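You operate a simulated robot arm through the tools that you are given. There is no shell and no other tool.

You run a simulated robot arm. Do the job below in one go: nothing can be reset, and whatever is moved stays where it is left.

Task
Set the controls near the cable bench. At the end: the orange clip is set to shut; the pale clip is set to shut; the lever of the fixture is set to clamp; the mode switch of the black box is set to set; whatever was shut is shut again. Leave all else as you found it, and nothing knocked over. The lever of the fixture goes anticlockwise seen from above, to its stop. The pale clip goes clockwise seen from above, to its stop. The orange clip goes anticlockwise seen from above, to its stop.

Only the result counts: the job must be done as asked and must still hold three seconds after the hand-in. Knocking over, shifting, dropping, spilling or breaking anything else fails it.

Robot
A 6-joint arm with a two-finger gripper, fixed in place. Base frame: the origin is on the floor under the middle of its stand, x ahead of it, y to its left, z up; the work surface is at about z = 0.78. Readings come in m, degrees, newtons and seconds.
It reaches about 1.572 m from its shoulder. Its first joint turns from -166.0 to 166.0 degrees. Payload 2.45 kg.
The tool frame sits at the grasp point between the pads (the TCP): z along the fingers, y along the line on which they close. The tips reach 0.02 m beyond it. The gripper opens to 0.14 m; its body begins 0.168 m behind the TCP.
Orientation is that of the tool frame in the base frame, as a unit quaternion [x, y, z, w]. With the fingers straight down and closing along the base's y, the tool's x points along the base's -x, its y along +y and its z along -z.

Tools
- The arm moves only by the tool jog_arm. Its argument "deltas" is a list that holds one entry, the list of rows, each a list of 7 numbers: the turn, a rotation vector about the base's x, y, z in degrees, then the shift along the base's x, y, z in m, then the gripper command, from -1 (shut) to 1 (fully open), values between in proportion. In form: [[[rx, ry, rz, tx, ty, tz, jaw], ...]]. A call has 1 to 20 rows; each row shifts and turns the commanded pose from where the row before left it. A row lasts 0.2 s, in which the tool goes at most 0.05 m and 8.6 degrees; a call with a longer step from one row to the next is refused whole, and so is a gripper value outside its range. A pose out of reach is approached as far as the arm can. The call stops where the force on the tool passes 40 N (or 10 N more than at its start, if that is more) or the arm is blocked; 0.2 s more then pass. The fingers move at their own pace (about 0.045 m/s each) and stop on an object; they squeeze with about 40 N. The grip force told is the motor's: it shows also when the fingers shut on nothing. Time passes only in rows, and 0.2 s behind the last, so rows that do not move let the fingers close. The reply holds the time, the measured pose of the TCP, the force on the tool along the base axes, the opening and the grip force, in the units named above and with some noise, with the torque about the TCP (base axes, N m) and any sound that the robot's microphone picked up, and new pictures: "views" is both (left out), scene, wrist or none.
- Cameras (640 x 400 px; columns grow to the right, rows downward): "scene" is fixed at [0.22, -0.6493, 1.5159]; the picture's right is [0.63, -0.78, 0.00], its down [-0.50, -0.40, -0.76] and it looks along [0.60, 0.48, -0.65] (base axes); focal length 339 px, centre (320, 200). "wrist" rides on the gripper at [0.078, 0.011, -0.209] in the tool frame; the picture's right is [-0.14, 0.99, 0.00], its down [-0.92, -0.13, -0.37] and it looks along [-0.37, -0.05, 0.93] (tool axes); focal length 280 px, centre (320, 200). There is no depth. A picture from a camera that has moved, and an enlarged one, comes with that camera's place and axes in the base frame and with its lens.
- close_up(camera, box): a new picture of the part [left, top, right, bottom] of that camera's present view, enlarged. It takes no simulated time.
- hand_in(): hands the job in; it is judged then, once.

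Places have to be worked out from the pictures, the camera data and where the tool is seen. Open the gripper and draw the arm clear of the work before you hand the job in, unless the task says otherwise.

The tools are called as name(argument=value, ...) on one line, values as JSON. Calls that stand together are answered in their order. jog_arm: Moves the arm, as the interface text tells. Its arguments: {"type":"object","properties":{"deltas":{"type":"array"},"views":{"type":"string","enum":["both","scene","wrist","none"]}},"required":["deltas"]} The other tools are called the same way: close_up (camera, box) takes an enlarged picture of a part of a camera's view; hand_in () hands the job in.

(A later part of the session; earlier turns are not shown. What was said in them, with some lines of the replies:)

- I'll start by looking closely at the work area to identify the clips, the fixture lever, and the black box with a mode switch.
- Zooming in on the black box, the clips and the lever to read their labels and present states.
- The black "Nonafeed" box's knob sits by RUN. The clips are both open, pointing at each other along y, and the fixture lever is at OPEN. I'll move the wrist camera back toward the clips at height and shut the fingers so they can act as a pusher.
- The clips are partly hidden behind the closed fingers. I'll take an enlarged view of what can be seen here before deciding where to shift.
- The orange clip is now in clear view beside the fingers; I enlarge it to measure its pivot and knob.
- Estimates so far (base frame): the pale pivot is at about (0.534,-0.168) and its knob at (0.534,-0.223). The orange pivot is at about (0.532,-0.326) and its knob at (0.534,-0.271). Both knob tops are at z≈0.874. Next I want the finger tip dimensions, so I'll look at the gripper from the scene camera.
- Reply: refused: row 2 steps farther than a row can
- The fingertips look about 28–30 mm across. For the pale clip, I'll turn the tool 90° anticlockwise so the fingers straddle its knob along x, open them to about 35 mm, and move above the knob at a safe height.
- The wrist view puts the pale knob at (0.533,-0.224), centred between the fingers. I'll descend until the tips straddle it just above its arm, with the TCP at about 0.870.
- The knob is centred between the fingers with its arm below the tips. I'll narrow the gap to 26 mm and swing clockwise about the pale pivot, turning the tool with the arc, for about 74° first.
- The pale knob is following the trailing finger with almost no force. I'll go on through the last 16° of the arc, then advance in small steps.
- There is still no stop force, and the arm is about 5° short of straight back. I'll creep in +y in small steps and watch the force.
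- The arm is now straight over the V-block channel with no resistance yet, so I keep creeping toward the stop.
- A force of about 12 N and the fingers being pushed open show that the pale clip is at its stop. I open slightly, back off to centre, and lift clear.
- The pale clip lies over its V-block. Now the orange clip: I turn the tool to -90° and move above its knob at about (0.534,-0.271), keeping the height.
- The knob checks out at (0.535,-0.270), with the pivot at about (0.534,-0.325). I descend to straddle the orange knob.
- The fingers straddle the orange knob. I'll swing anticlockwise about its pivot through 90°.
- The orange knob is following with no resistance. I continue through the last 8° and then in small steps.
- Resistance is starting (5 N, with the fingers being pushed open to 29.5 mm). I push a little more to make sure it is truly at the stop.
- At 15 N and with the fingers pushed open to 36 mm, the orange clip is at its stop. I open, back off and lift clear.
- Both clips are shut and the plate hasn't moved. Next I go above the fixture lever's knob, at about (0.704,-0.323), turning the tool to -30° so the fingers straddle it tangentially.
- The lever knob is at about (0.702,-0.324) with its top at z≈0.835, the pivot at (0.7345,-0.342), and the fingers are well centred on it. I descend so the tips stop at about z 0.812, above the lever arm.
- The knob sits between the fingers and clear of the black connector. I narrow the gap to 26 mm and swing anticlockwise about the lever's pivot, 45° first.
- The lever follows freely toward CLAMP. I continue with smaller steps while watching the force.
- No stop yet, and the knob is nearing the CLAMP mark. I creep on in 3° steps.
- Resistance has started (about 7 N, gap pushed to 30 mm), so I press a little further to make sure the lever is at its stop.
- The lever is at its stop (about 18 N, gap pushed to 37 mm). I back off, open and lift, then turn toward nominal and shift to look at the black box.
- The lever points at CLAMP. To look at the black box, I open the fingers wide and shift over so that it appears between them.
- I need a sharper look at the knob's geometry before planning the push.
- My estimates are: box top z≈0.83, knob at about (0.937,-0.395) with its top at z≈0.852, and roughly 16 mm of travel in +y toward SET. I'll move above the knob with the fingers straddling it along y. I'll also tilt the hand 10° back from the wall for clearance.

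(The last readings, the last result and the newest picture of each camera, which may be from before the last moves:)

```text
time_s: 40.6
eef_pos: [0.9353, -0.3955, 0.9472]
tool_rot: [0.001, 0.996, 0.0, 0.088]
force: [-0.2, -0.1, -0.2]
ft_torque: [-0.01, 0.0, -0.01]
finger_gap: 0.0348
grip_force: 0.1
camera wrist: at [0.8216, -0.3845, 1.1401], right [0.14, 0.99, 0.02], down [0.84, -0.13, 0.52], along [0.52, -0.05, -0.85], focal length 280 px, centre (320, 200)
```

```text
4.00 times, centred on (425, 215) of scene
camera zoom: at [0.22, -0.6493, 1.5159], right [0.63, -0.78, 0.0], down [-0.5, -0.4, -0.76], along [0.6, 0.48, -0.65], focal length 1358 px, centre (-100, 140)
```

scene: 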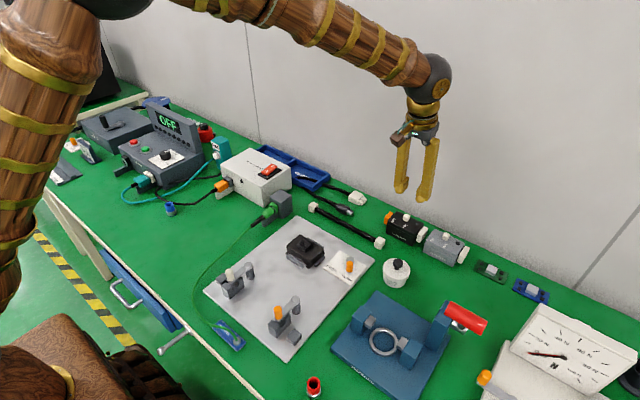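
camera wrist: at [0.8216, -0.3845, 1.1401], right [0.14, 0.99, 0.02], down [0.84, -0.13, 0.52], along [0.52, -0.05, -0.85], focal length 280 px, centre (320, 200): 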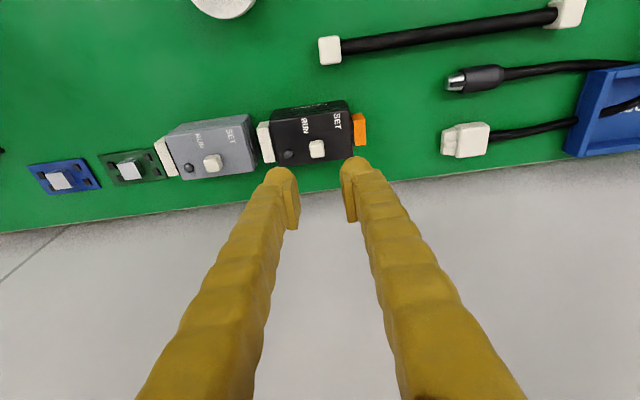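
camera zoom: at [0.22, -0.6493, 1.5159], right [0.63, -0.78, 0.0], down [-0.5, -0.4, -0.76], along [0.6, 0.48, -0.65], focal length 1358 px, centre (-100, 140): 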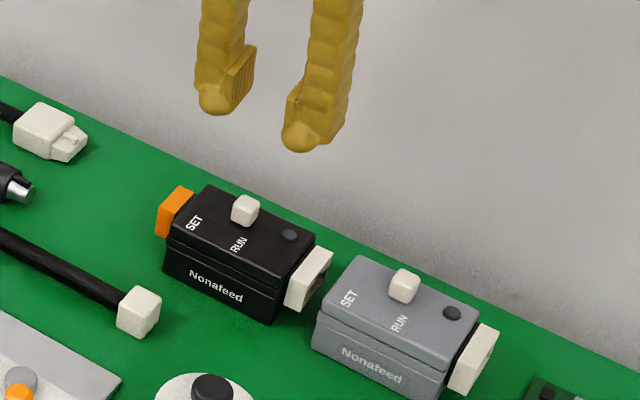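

The knob top is at about (0.937,-0.395), directly below the tool. I descend so the tips end around z 0.840, above the box top but beside the knob.

jog_arm(deltas=[[[0, 0, 0, 0, 0, -0.04, -0.5], [0, 0, 0, 0, 0, -0.03, -0.5], [0, 0, 0, 0, 0, -0.01, -0.5], [0, 0, 0, 0, 0, -0.006, -0.5], [0, 0, 0, 0, 0, 0, -0.5]]], views="both")

close_up(camera="wrist", box=[240, 90, 400, 230])

close_up(camera="scene", box=[370, 185, 480, 265])

```text
time_s: 41.8
eef_pos: [0.9348, -0.395, 0.8602]
tool_rot: [0.0, 0.996, 0.0, 0.088]
force: [0.9, -0.2, -0.1]
ft_torque: [0.01, -0.03, 0.0]
finger_gap: 0.0348
grip_force: 0.2
camera wrist: at [0.8213, -0.3849, 1.0544], right [0.14, 0.99, 0.02], down [0.84, -0.13, 0.52], along [0.52, -0.05, -0.85], focal length 280 px, centre (320, 200)
```

scene: 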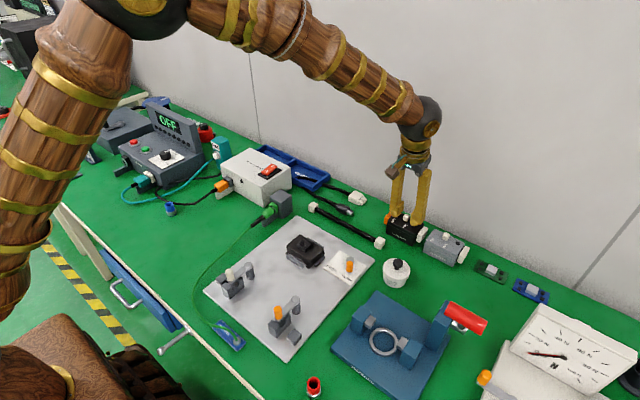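
wrist: 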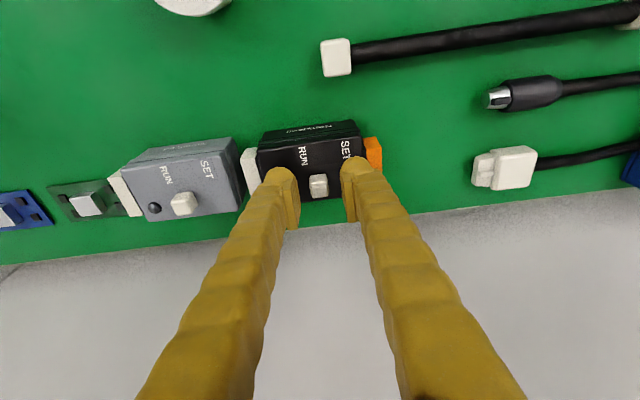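

```text
2.86 times, centred on (320, 160) of wrist
camera zoom: at [0.8213, -0.3849, 1.0544], right [0.14, 0.99, 0.02], down [0.84, -0.13, 0.52], along [0.52, -0.05, -0.85], focal length 801 px, centre (320, 314)
```

zoom: 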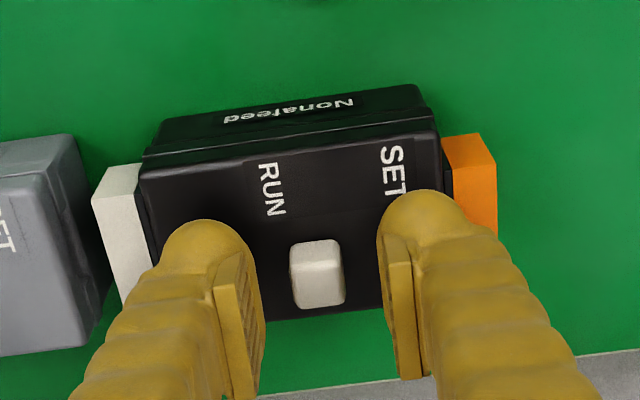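

```text
5.00 times, centred on (425, 225) of scene
camera zoom: at [0.22, -0.6493, 1.5159], right [0.63, -0.78, 0.0], down [-0.5, -0.4, -0.76], along [0.6, 0.48, -0.65], focal length 1697 px, centre (-205, 75)
```

zoom: 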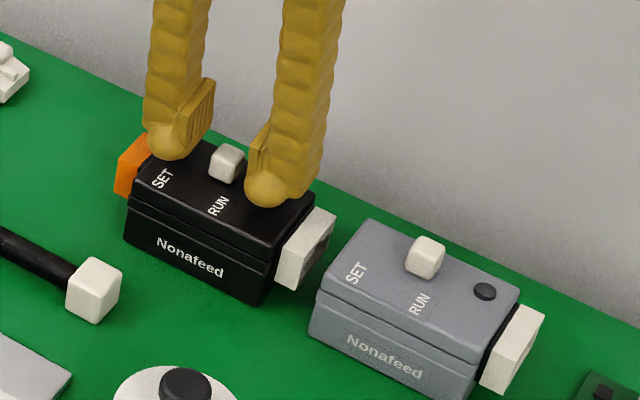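

The fingers straddle the knob with no contact force. I narrow the gap slightly (this also moves the -y finger off the small dark bead on the lid) and move +y 6 mm to bring that finger to the knob.

jog_arm(deltas=[[[0, 0, 0, 0, 0, 0, -0.63], [0, 0, 0, 0, 0.002, 0, -0.63], [0, 0, 0, 0, 0.002, 0, -0.63], [0, 0, 0, 0, 0.002, 0, -0.63], [0, 0, 0, 0, 0, 0, -0.63]]], views="wrist")

close_up(camera="wrist", box=[240, 90, 400, 230])

close_up(camera="scene", box=[370, 185, 480, 265])

```text
time_s: 43.0
eef_pos: [0.9347, -0.3884, 0.8619]
tool_rot: [0.0, 0.996, 0.0, 0.087]
force: [-0.3, -0.1, 0.1]
ft_torque: [0.0, -0.02, 0.02]
finger_gap: 0.0259
grip_force: 0.0
camera wrist: at [0.8216, -0.3788, 1.0545], right [0.14, 0.99, 0.02], down [0.84, -0.13, 0.52], along [0.52, -0.05, -0.85], focal length 280 px, centre (320, 200)
```

wrist: 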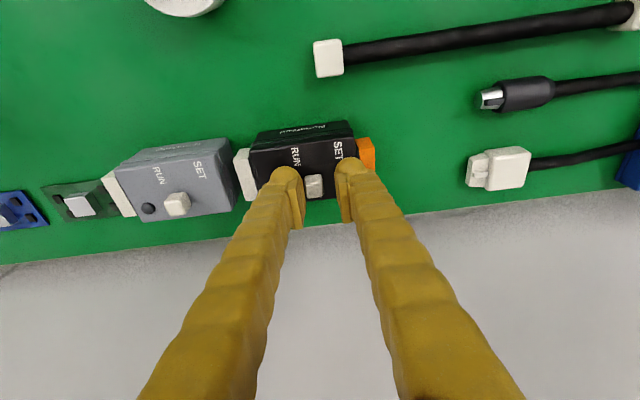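

```text
2.86 times, centred on (320, 160) of wrist
camera zoom: at [0.8216, -0.3788, 1.0545], right [0.14, 0.99, 0.02], down [0.84, -0.13, 0.52], along [0.52, -0.05, -0.85], focal length 801 px, centre (320, 314)
```

zoom: 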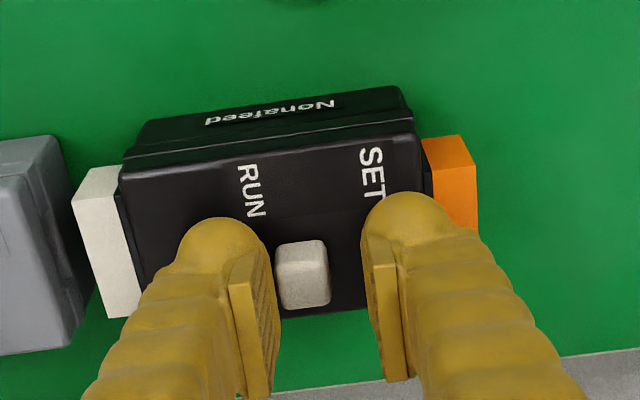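

```text
5.00 times, centred on (425, 225) of scene
camera zoom: at [0.22, -0.6493, 1.5159], right [0.63, -0.78, 0.0], down [-0.5, -0.4, -0.76], along [0.6, 0.48, -0.65], focal length 1697 px, centre (-205, 75)
```

zoom: 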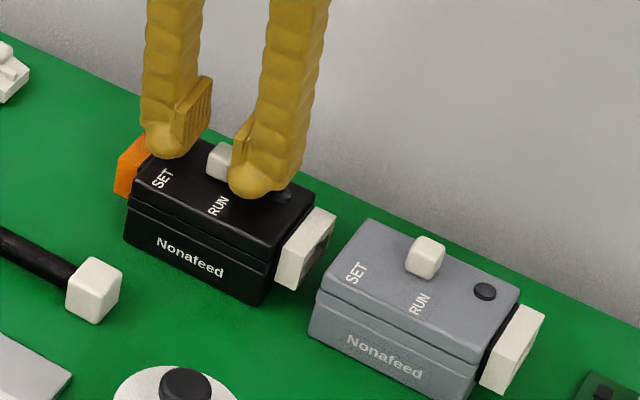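

The -y finger is at the knob and the box hasn't moved. I push +y 4 mm in small steps and compare the box and knob.

jog_arm(deltas=[[[0, 0, 0, 0, 0.002, 0, -0.63], [0, 0, 0, 0, 0.002, 0, -0.63], [0, 0, 0, 0, 0, 0, -0.63]]], views="wrist")

close_up(camera="wrist", box=[240, 90, 400, 230])

close_up(camera="scene", box=[370, 185, 480, 265])

```text
time_s: 43.8
eef_pos: [0.9356, -0.3851, 0.8604]
tool_rot: [0.0, 0.996, -0.001, 0.088]
force: [-0.4, -0.1, 0.8]
ft_torque: [-0.02, -0.01, 0.02]
finger_gap: 0.0258
grip_force: 0.0
camera wrist: at [0.8216, -0.3747, 1.0547], right [0.14, 0.99, 0.02], down [0.84, -0.13, 0.52], along [0.52, -0.05, -0.85], focal length 280 px, centre (320, 200)
```

wrist: 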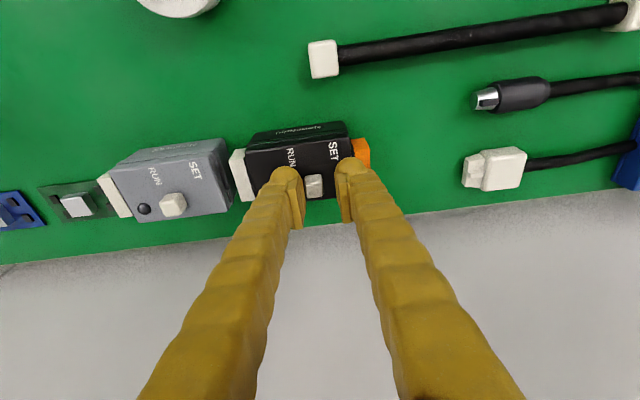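

```text
2.86 times, centred on (320, 160) of wrist
camera zoom: at [0.8216, -0.3747, 1.0547], right [0.14, 0.99, 0.02], down [0.84, -0.13, 0.52], along [0.52, -0.05, -0.85], focal length 801 px, centre (320, 314)
```

zoom: 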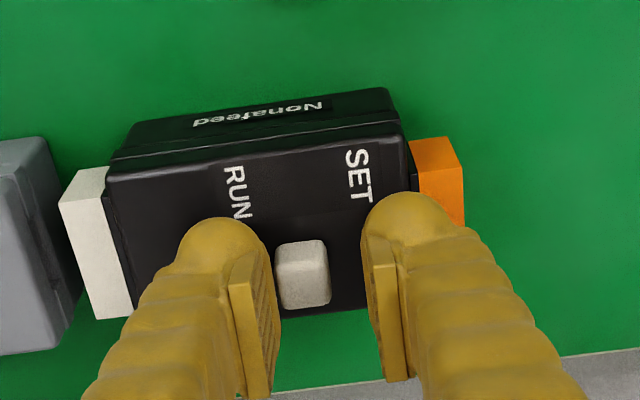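

```text
5.00 times, centred on (425, 225) of scene
camera zoom: at [0.22, -0.6493, 1.5159], right [0.63, -0.78, 0.0], down [-0.5, -0.4, -0.76], along [0.6, 0.48, -0.65], focal length 1697 px, centre (-205, 75)
```

zoom: 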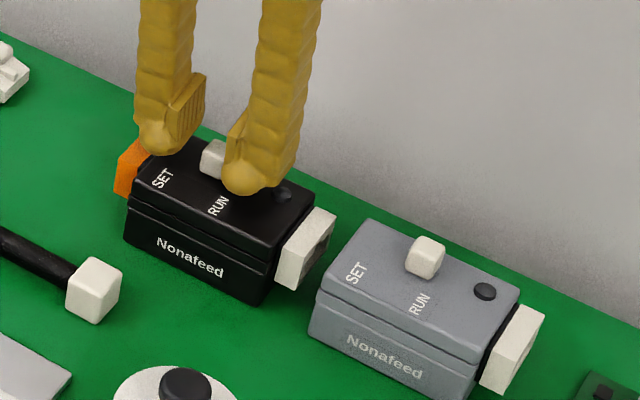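

The knob slides with the finger while the box stays put, with hardly any force. I continue another 8 mm.

jog_arm(deltas=[[[0, 0, 0, 0, 0.002, 0, -0.63], [0, 0, 0, 0, 0.002, 0, -0.63], [0, 0, 0, 0, 0.002, 0, -0.63], [0, 0, 0, 0, 0.002, 0, -0.63], [0, 0, 0, 0, 0, 0, -0.63]]], views="wrist")

close_up(camera="wrist", box=[240, 90, 400, 230])

close_up(camera="scene", box=[370, 185, 480, 265])

```text
time_s: 45.0
eef_pos: [0.9356, -0.3773, 0.8611]
tool_rot: [0.0, 0.996, 0.0, 0.087]
force: [-0.3, 0.3, -0.5]
ft_torque: [0.02, -0.01, -0.01]
finger_gap: 0.026
grip_force: 0.2
camera wrist: at [0.8215, -0.3668, 1.0548], right [0.14, 0.99, 0.02], down [0.84, -0.13, 0.52], along [0.52, -0.05, -0.85], focal length 280 px, centre (320, 200)
```

wrist: 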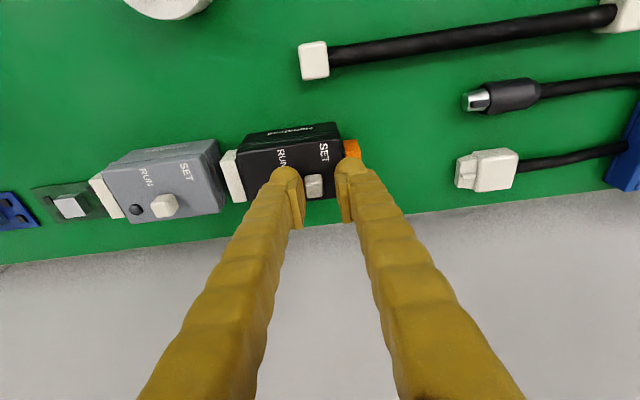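

```text
2.86 times, centred on (320, 160) of wrist
camera zoom: at [0.8215, -0.3668, 1.0548], right [0.14, 0.99, 0.02], down [0.84, -0.13, 0.52], along [0.52, -0.05, -0.85], focal length 801 px, centre (320, 314)
```

zoom: 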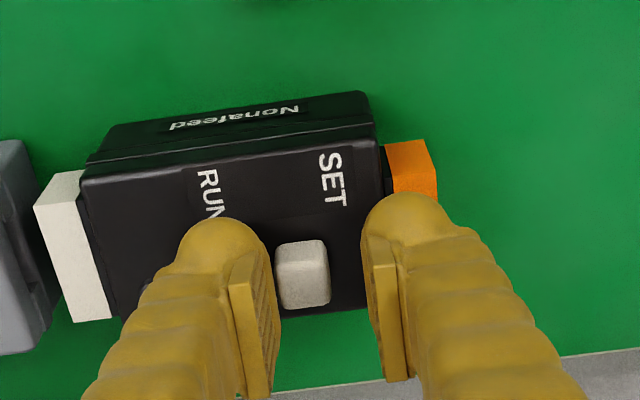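

```text
5.00 times, centred on (425, 225) of scene
camera zoom: at [0.22, -0.6493, 1.5159], right [0.63, -0.78, 0.0], down [-0.5, -0.4, -0.76], along [0.6, 0.48, -0.65], focal length 1697 px, centre (-205, 75)
```

zoom: 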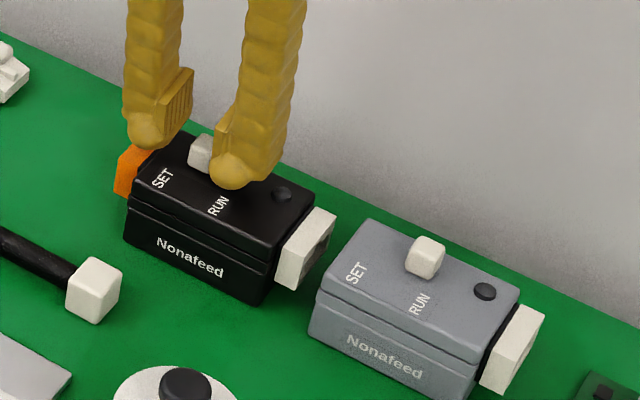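

Still sliding freely and the box is unmoved; the knob has travelled about 12 mm. I continue in small steps to find the end.

jog_arm(deltas=[[[0, 0, 0, 0, 0.0015, 0, -0.63], [0, 0, 0, 0, 0.0015, 0, -0.63], [0, 0, 0, 0, 0.001, 0, -0.63], [0, 0, 0, 0, 0, 0, -0.63]]], views="wrist")

close_up(camera="wrist", box=[240, 90, 400, 230])

close_up(camera="scene", box=[370, 185, 480, 265])

```text
time_s: 46.0
eef_pos: [0.9355, -0.3735, 0.8618]
tool_rot: [0.0, 0.996, 0.0, 0.088]
force: [-0.6, -1.1, 0.6]
ft_torque: [0.0, 0.0, 0.0]
finger_gap: 0.0266
grip_force: 1.0
camera wrist: at [0.8213, -0.3628, 1.0549], right [0.14, 0.99, 0.02], down [0.84, -0.13, 0.52], along [0.52, -0.05, -0.85], focal length 280 px, centre (320, 200)
```

wrist: 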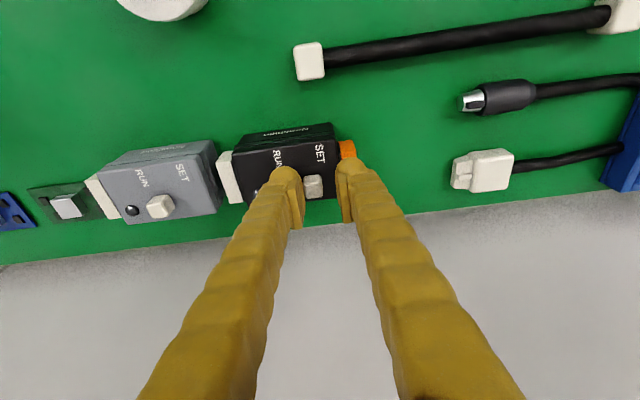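

```text
2.86 times, centred on (320, 160) of wrist
camera zoom: at [0.8213, -0.3628, 1.0549], right [0.14, 0.99, 0.02], down [0.84, -0.13, 0.52], along [0.52, -0.05, -0.85], focal length 801 px, centre (320, 314)
```

zoom: 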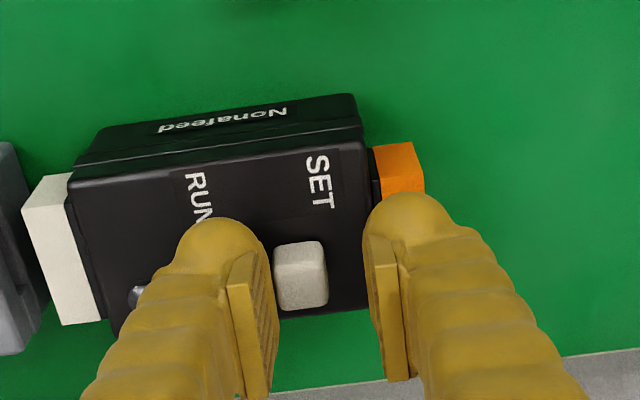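

```text
5.00 times, centred on (425, 225) of scene
camera zoom: at [0.22, -0.6493, 1.5159], right [0.63, -0.78, 0.0], down [-0.5, -0.4, -0.76], along [0.6, 0.48, -0.65], focal length 1697 px, centre (-205, 75)
```

zoom: 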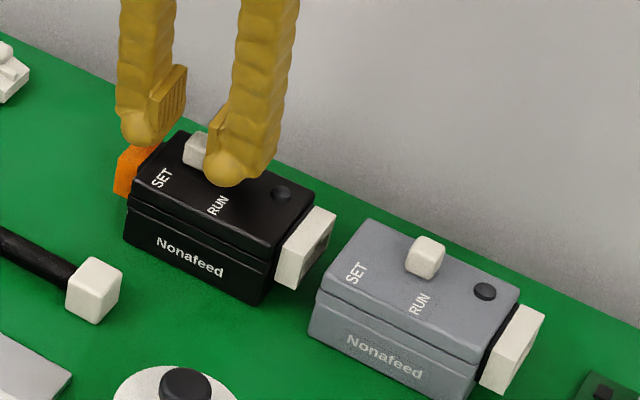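

A slight rise (1.1 N, gap opening by 0.6 mm) suggests the end of travel. I take one more 1.5 mm step to confirm while checking that the box doesn't slide.

jog_arm(deltas=[[[0, 0, 0, 0, 0.0015, 0, -0.63], [0, 0, 0, 0, 0, 0, -0.63]]], views="wrist")

close_up(camera="wrist", box=[240, 90, 400, 230])

close_up(camera="scene", box=[370, 185, 480, 265])

```text
time_s: 46.6
eef_pos: [0.9351, -0.3726, 0.8622]
tool_rot: [0.0, 0.996, 0.001, 0.087]
force: [0.1, -1.5, 0.0]
ft_torque: [-0.03, -0.02, 0.04]
finger_gap: 0.0268
grip_force: 0.6
camera wrist: at [0.8213, -0.3613, 1.0546], right [0.14, 0.99, 0.02], down [0.84, -0.13, 0.52], along [0.52, -0.05, -0.85], focal length 280 px, centre (320, 200)
```

wrist: 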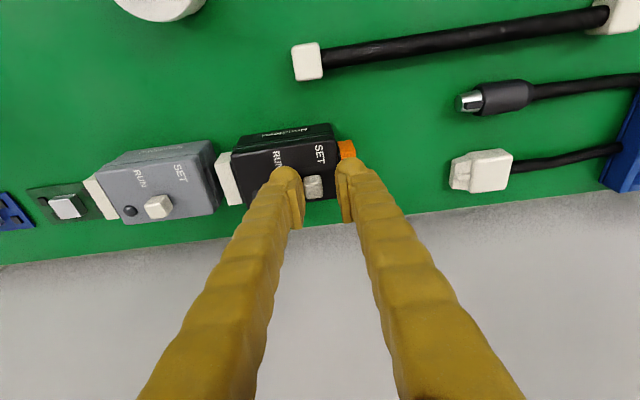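

```text
2.86 times, centred on (320, 160) of wrist
camera zoom: at [0.8213, -0.3613, 1.0546], right [0.14, 0.99, 0.02], down [0.84, -0.13, 0.52], along [0.52, -0.05, -0.85], focal length 801 px, centre (320, 314)
```

zoom: 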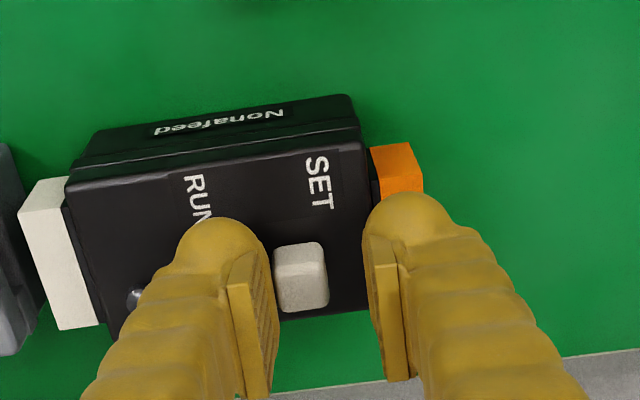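

```text
5.00 times, centred on (425, 225) of scene
camera zoom: at [0.22, -0.6493, 1.5159], right [0.63, -0.78, 0.0], down [-0.5, -0.4, -0.76], along [0.6, 0.48, -0.65], focal length 1697 px, centre (-205, 75)
```

zoom: 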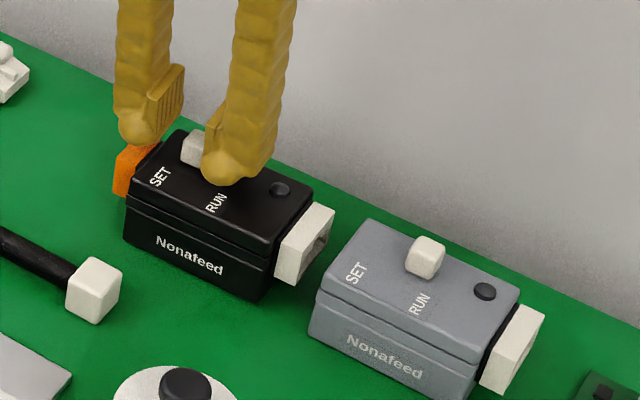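

The knob is at its end: the finger force rose, and the last step nudged the box about 1 mm, so I stop pushing. I back off slightly, open and lift straight up.

jog_arm(deltas=[[[0, 0, 0, 0, -0.0025, 0, -0.63], [0, 0, 0, 0, 0, 0, -0.55], [0, 0, 0, 0, 0, 0, -0.55], [0, 0, 0, 0, 0, 0.02, -0.55], [0, 0, 0, 0, 0, 0.03, -0.55], [0, 0, 0, 0, 0, 0.04, -0.55], [0, 0, 0, 0, 0, 0.04, -0.55], [0, 0, 0, -0.04, 0, 0.02, -0.4], [0, 0, 0, -0.04, 0, 0.02, 0], [0, 0, 0, -0.04, 0, 0.02, 0.5], [0, 5, 0, -0.03, 0, 0, 1], [0, 5, 0, -0.02, 0, 0, 1], [0, 0, 0, 0, 0, 0, 1], [0, 0, 0, 0, 0, 0, 1]]], views="both")

close_up(camera="wrist", box=[230, 160, 390, 260])

close_up(camera="scene", box=[370, 195, 480, 275])

```text
time_s: 49.6
eef_pos: [0.7654, -0.3745, 1.0522]
tool_rot: [-0.001, 1.0, 0.0, 0.0]
force: [1.2, 0.4, 0.4]
ft_torque: [0.01, 0.01, 0.01]
finger_gap: 0.1402
grip_force: 0.2
camera wrist: at [0.6869, -0.3637, 1.2616], right [0.14, 0.99, 0.0], down [0.92, -0.13, 0.37], along [0.36, -0.05, -0.93], focal length 280 px, centre (320, 200)
```

scene: 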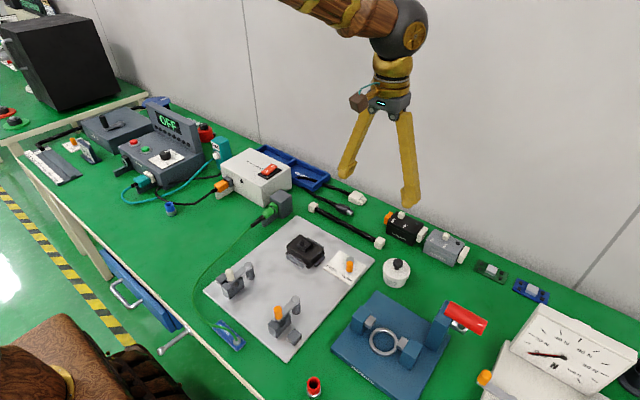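
wrist: 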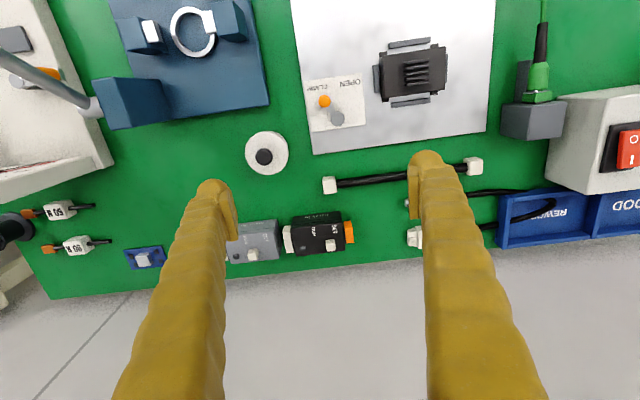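

```text
4.00 times, centred on (310, 210) of wrist
camera zoom: at [0.6869, -0.3637, 1.2616], right [0.14, 0.99, 0.0], down [0.92, -0.13, 0.37], along [0.36, -0.05, -0.93], focal length 1122 px, centre (360, 160)
```

zoom: 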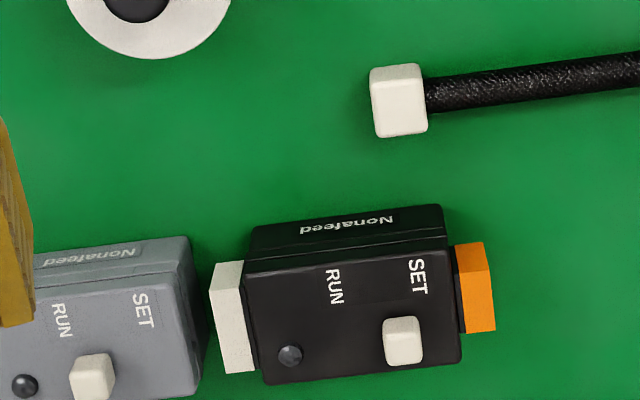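

```text
5.00 times, centred on (425, 235) of scene
camera zoom: at [0.22, -0.6493, 1.5159], right [0.63, -0.78, 0.0], down [-0.5, -0.4, -0.76], along [0.6, 0.48, -0.65], focal length 1697 px, centre (-205, 25)
```

zoom: 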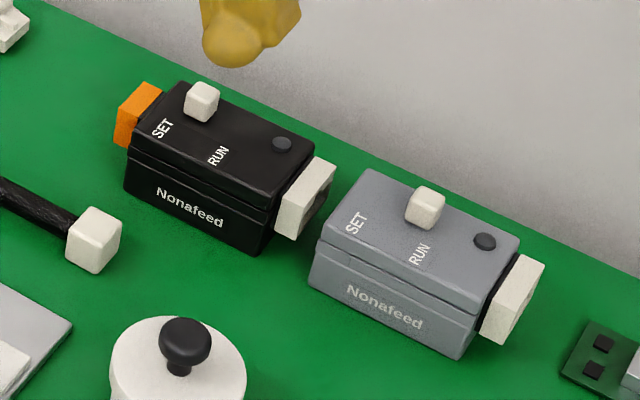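

The knob now sits by SET and the box is back at its original place in the picture. I draw the arm up and clear to about the starting pose, then check every control.

jog_arm(deltas=[[[0, 0, 0, 0, 0.02, 0.04, 1], [0, 0, 0, 0, 0.02, 0.04, 1], [0, 0, 0, -0.01, 0.03, 0.03, 1], [0, 0, 0, -0.03, 0.0, 0.03, 1], [0, 0, 0, 0, 0, 0, 1], [0, 0, 0, 0, 0, 0, 1]]], views="both")

close_up(camera="scene", box=[190, 190, 390, 370])

close_up(camera="scene", box=[320, 190, 640, 400])

close_up(camera="wrist", box=[220, 0, 460, 150])

close_up(camera="scene", box=[0, 80, 320, 280])

```text
time_s: 51.0
eef_pos: [0.7258, -0.3049, 1.1926]
tool_rot: [0.0, 1.0, 0.0, 0.0]
force: [-0.7, -0.3, 0.0]
ft_torque: [0.01, 0.0, -0.01]
finger_gap: 0.1398
grip_force: 0.1
camera wrist: at [0.6474, -0.2943, 1.4017], right [0.14, 0.99, 0.0], down [0.92, -0.13, 0.37], along [0.36, -0.05, -0.93], focal length 280 px, centre (320, 200)
```

scene: 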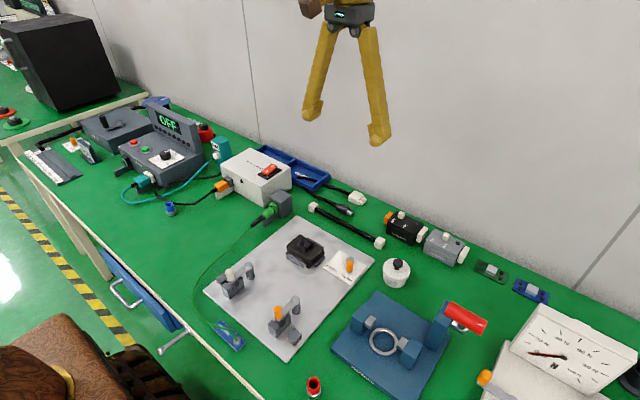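
wrist: 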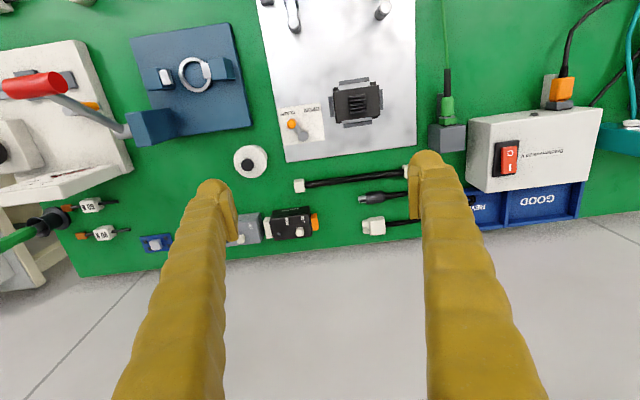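

```text
2.22 times, centred on (290, 280) of scene
camera zoom: at [0.22, -0.6493, 1.5159], right [0.63, -0.78, 0.0], down [-0.5, -0.4, -0.76], along [0.6, 0.48, -0.65], focal length 754 px, centre (387, 22)
```

zoom: 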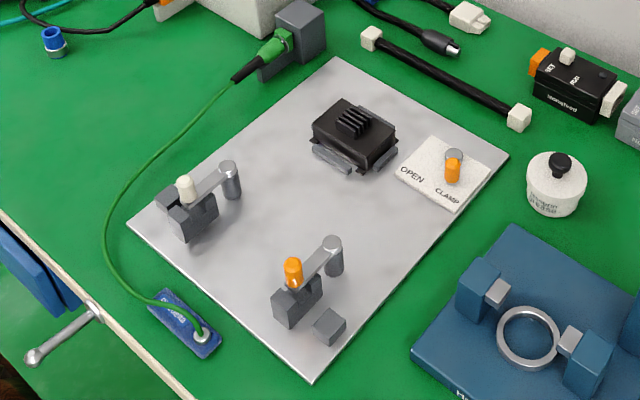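

```text
1.90 times, centred on (480, 295) of scene
camera zoom: at [0.22, -0.6493, 1.5159], right [0.63, -0.78, 0.0], down [-0.5, -0.4, -0.76], along [0.6, 0.48, -0.65], focal length 646 px, centre (15, 19)
```

zoom: 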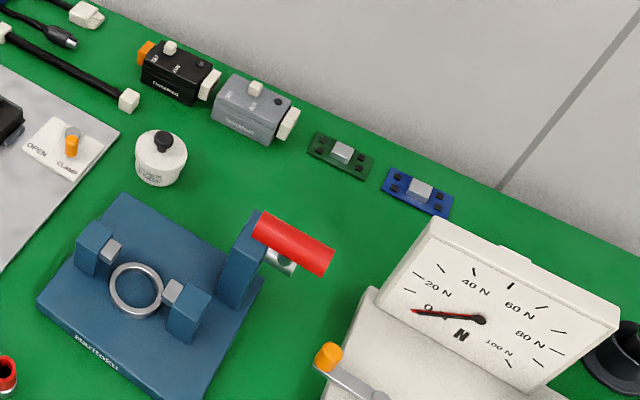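

```text
2.67 times, centred on (340, 75) of wrist
camera zoom: at [0.6474, -0.2943, 1.4017], right [0.14, 0.99, 0.0], down [0.92, -0.13, 0.37], along [0.36, -0.05, -0.93], focal length 748 px, centre (267, 533)
```

zoom: 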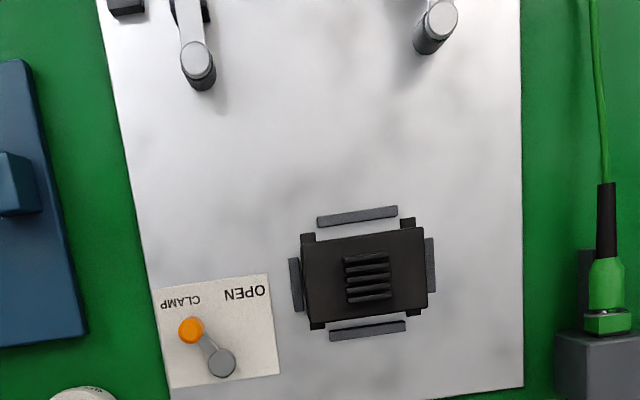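

```text
2.00 times, centred on (160, 180) of scene
camera zoom: at [0.22, -0.6493, 1.5159], right [0.63, -0.78, 0.0], down [-0.5, -0.4, -0.76], along [0.6, 0.48, -0.65], focal length 679 px, centre (640, 240)
```

zoom: 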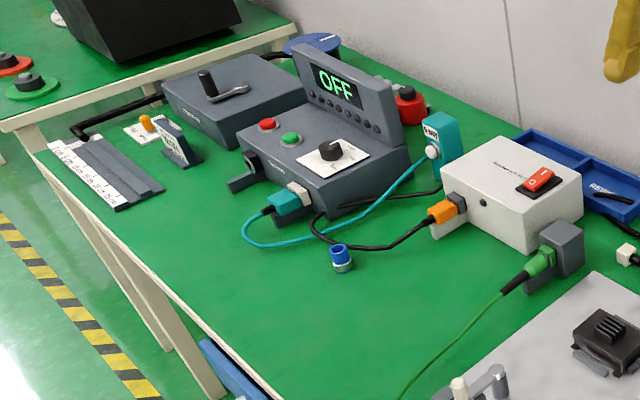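

Both clips lie over their V-blocks at their stops, the lever points to CLAMP, and the black box's switch is at SET. Everything else, including the gray box, matches the first pictures, and the arm is clear with the gripper open. I'm handing the job in.

hand_in()

```text
The job is handed in.
```

The job is handed in, with all four controls set as asked. The hand-in only confirmed receipt, so I don't know the verdict.

- **Pale clip:** turned clockwise to its stop and now lies over its V-block. I felt about 12 N at the stop.
- **Orange clip:** turned anticlockwise to its stop and now lies over its V-block, at about 15 N.
- **Fixture lever:** turned anticlockwise to its stop, at about 18 N, and now points at CLAMP.
- **Black box mode switch:** slid from RUN to SET until it reached the end of its travel. My last push nudged the box about 1 mm, but in the final pictures it is back where it started.

I opened nothing, so nothing needed shutting again. In the final pictures everything else, including the matching gray box, looks as it did at the start. The arm is drawn clear with the gripper open.
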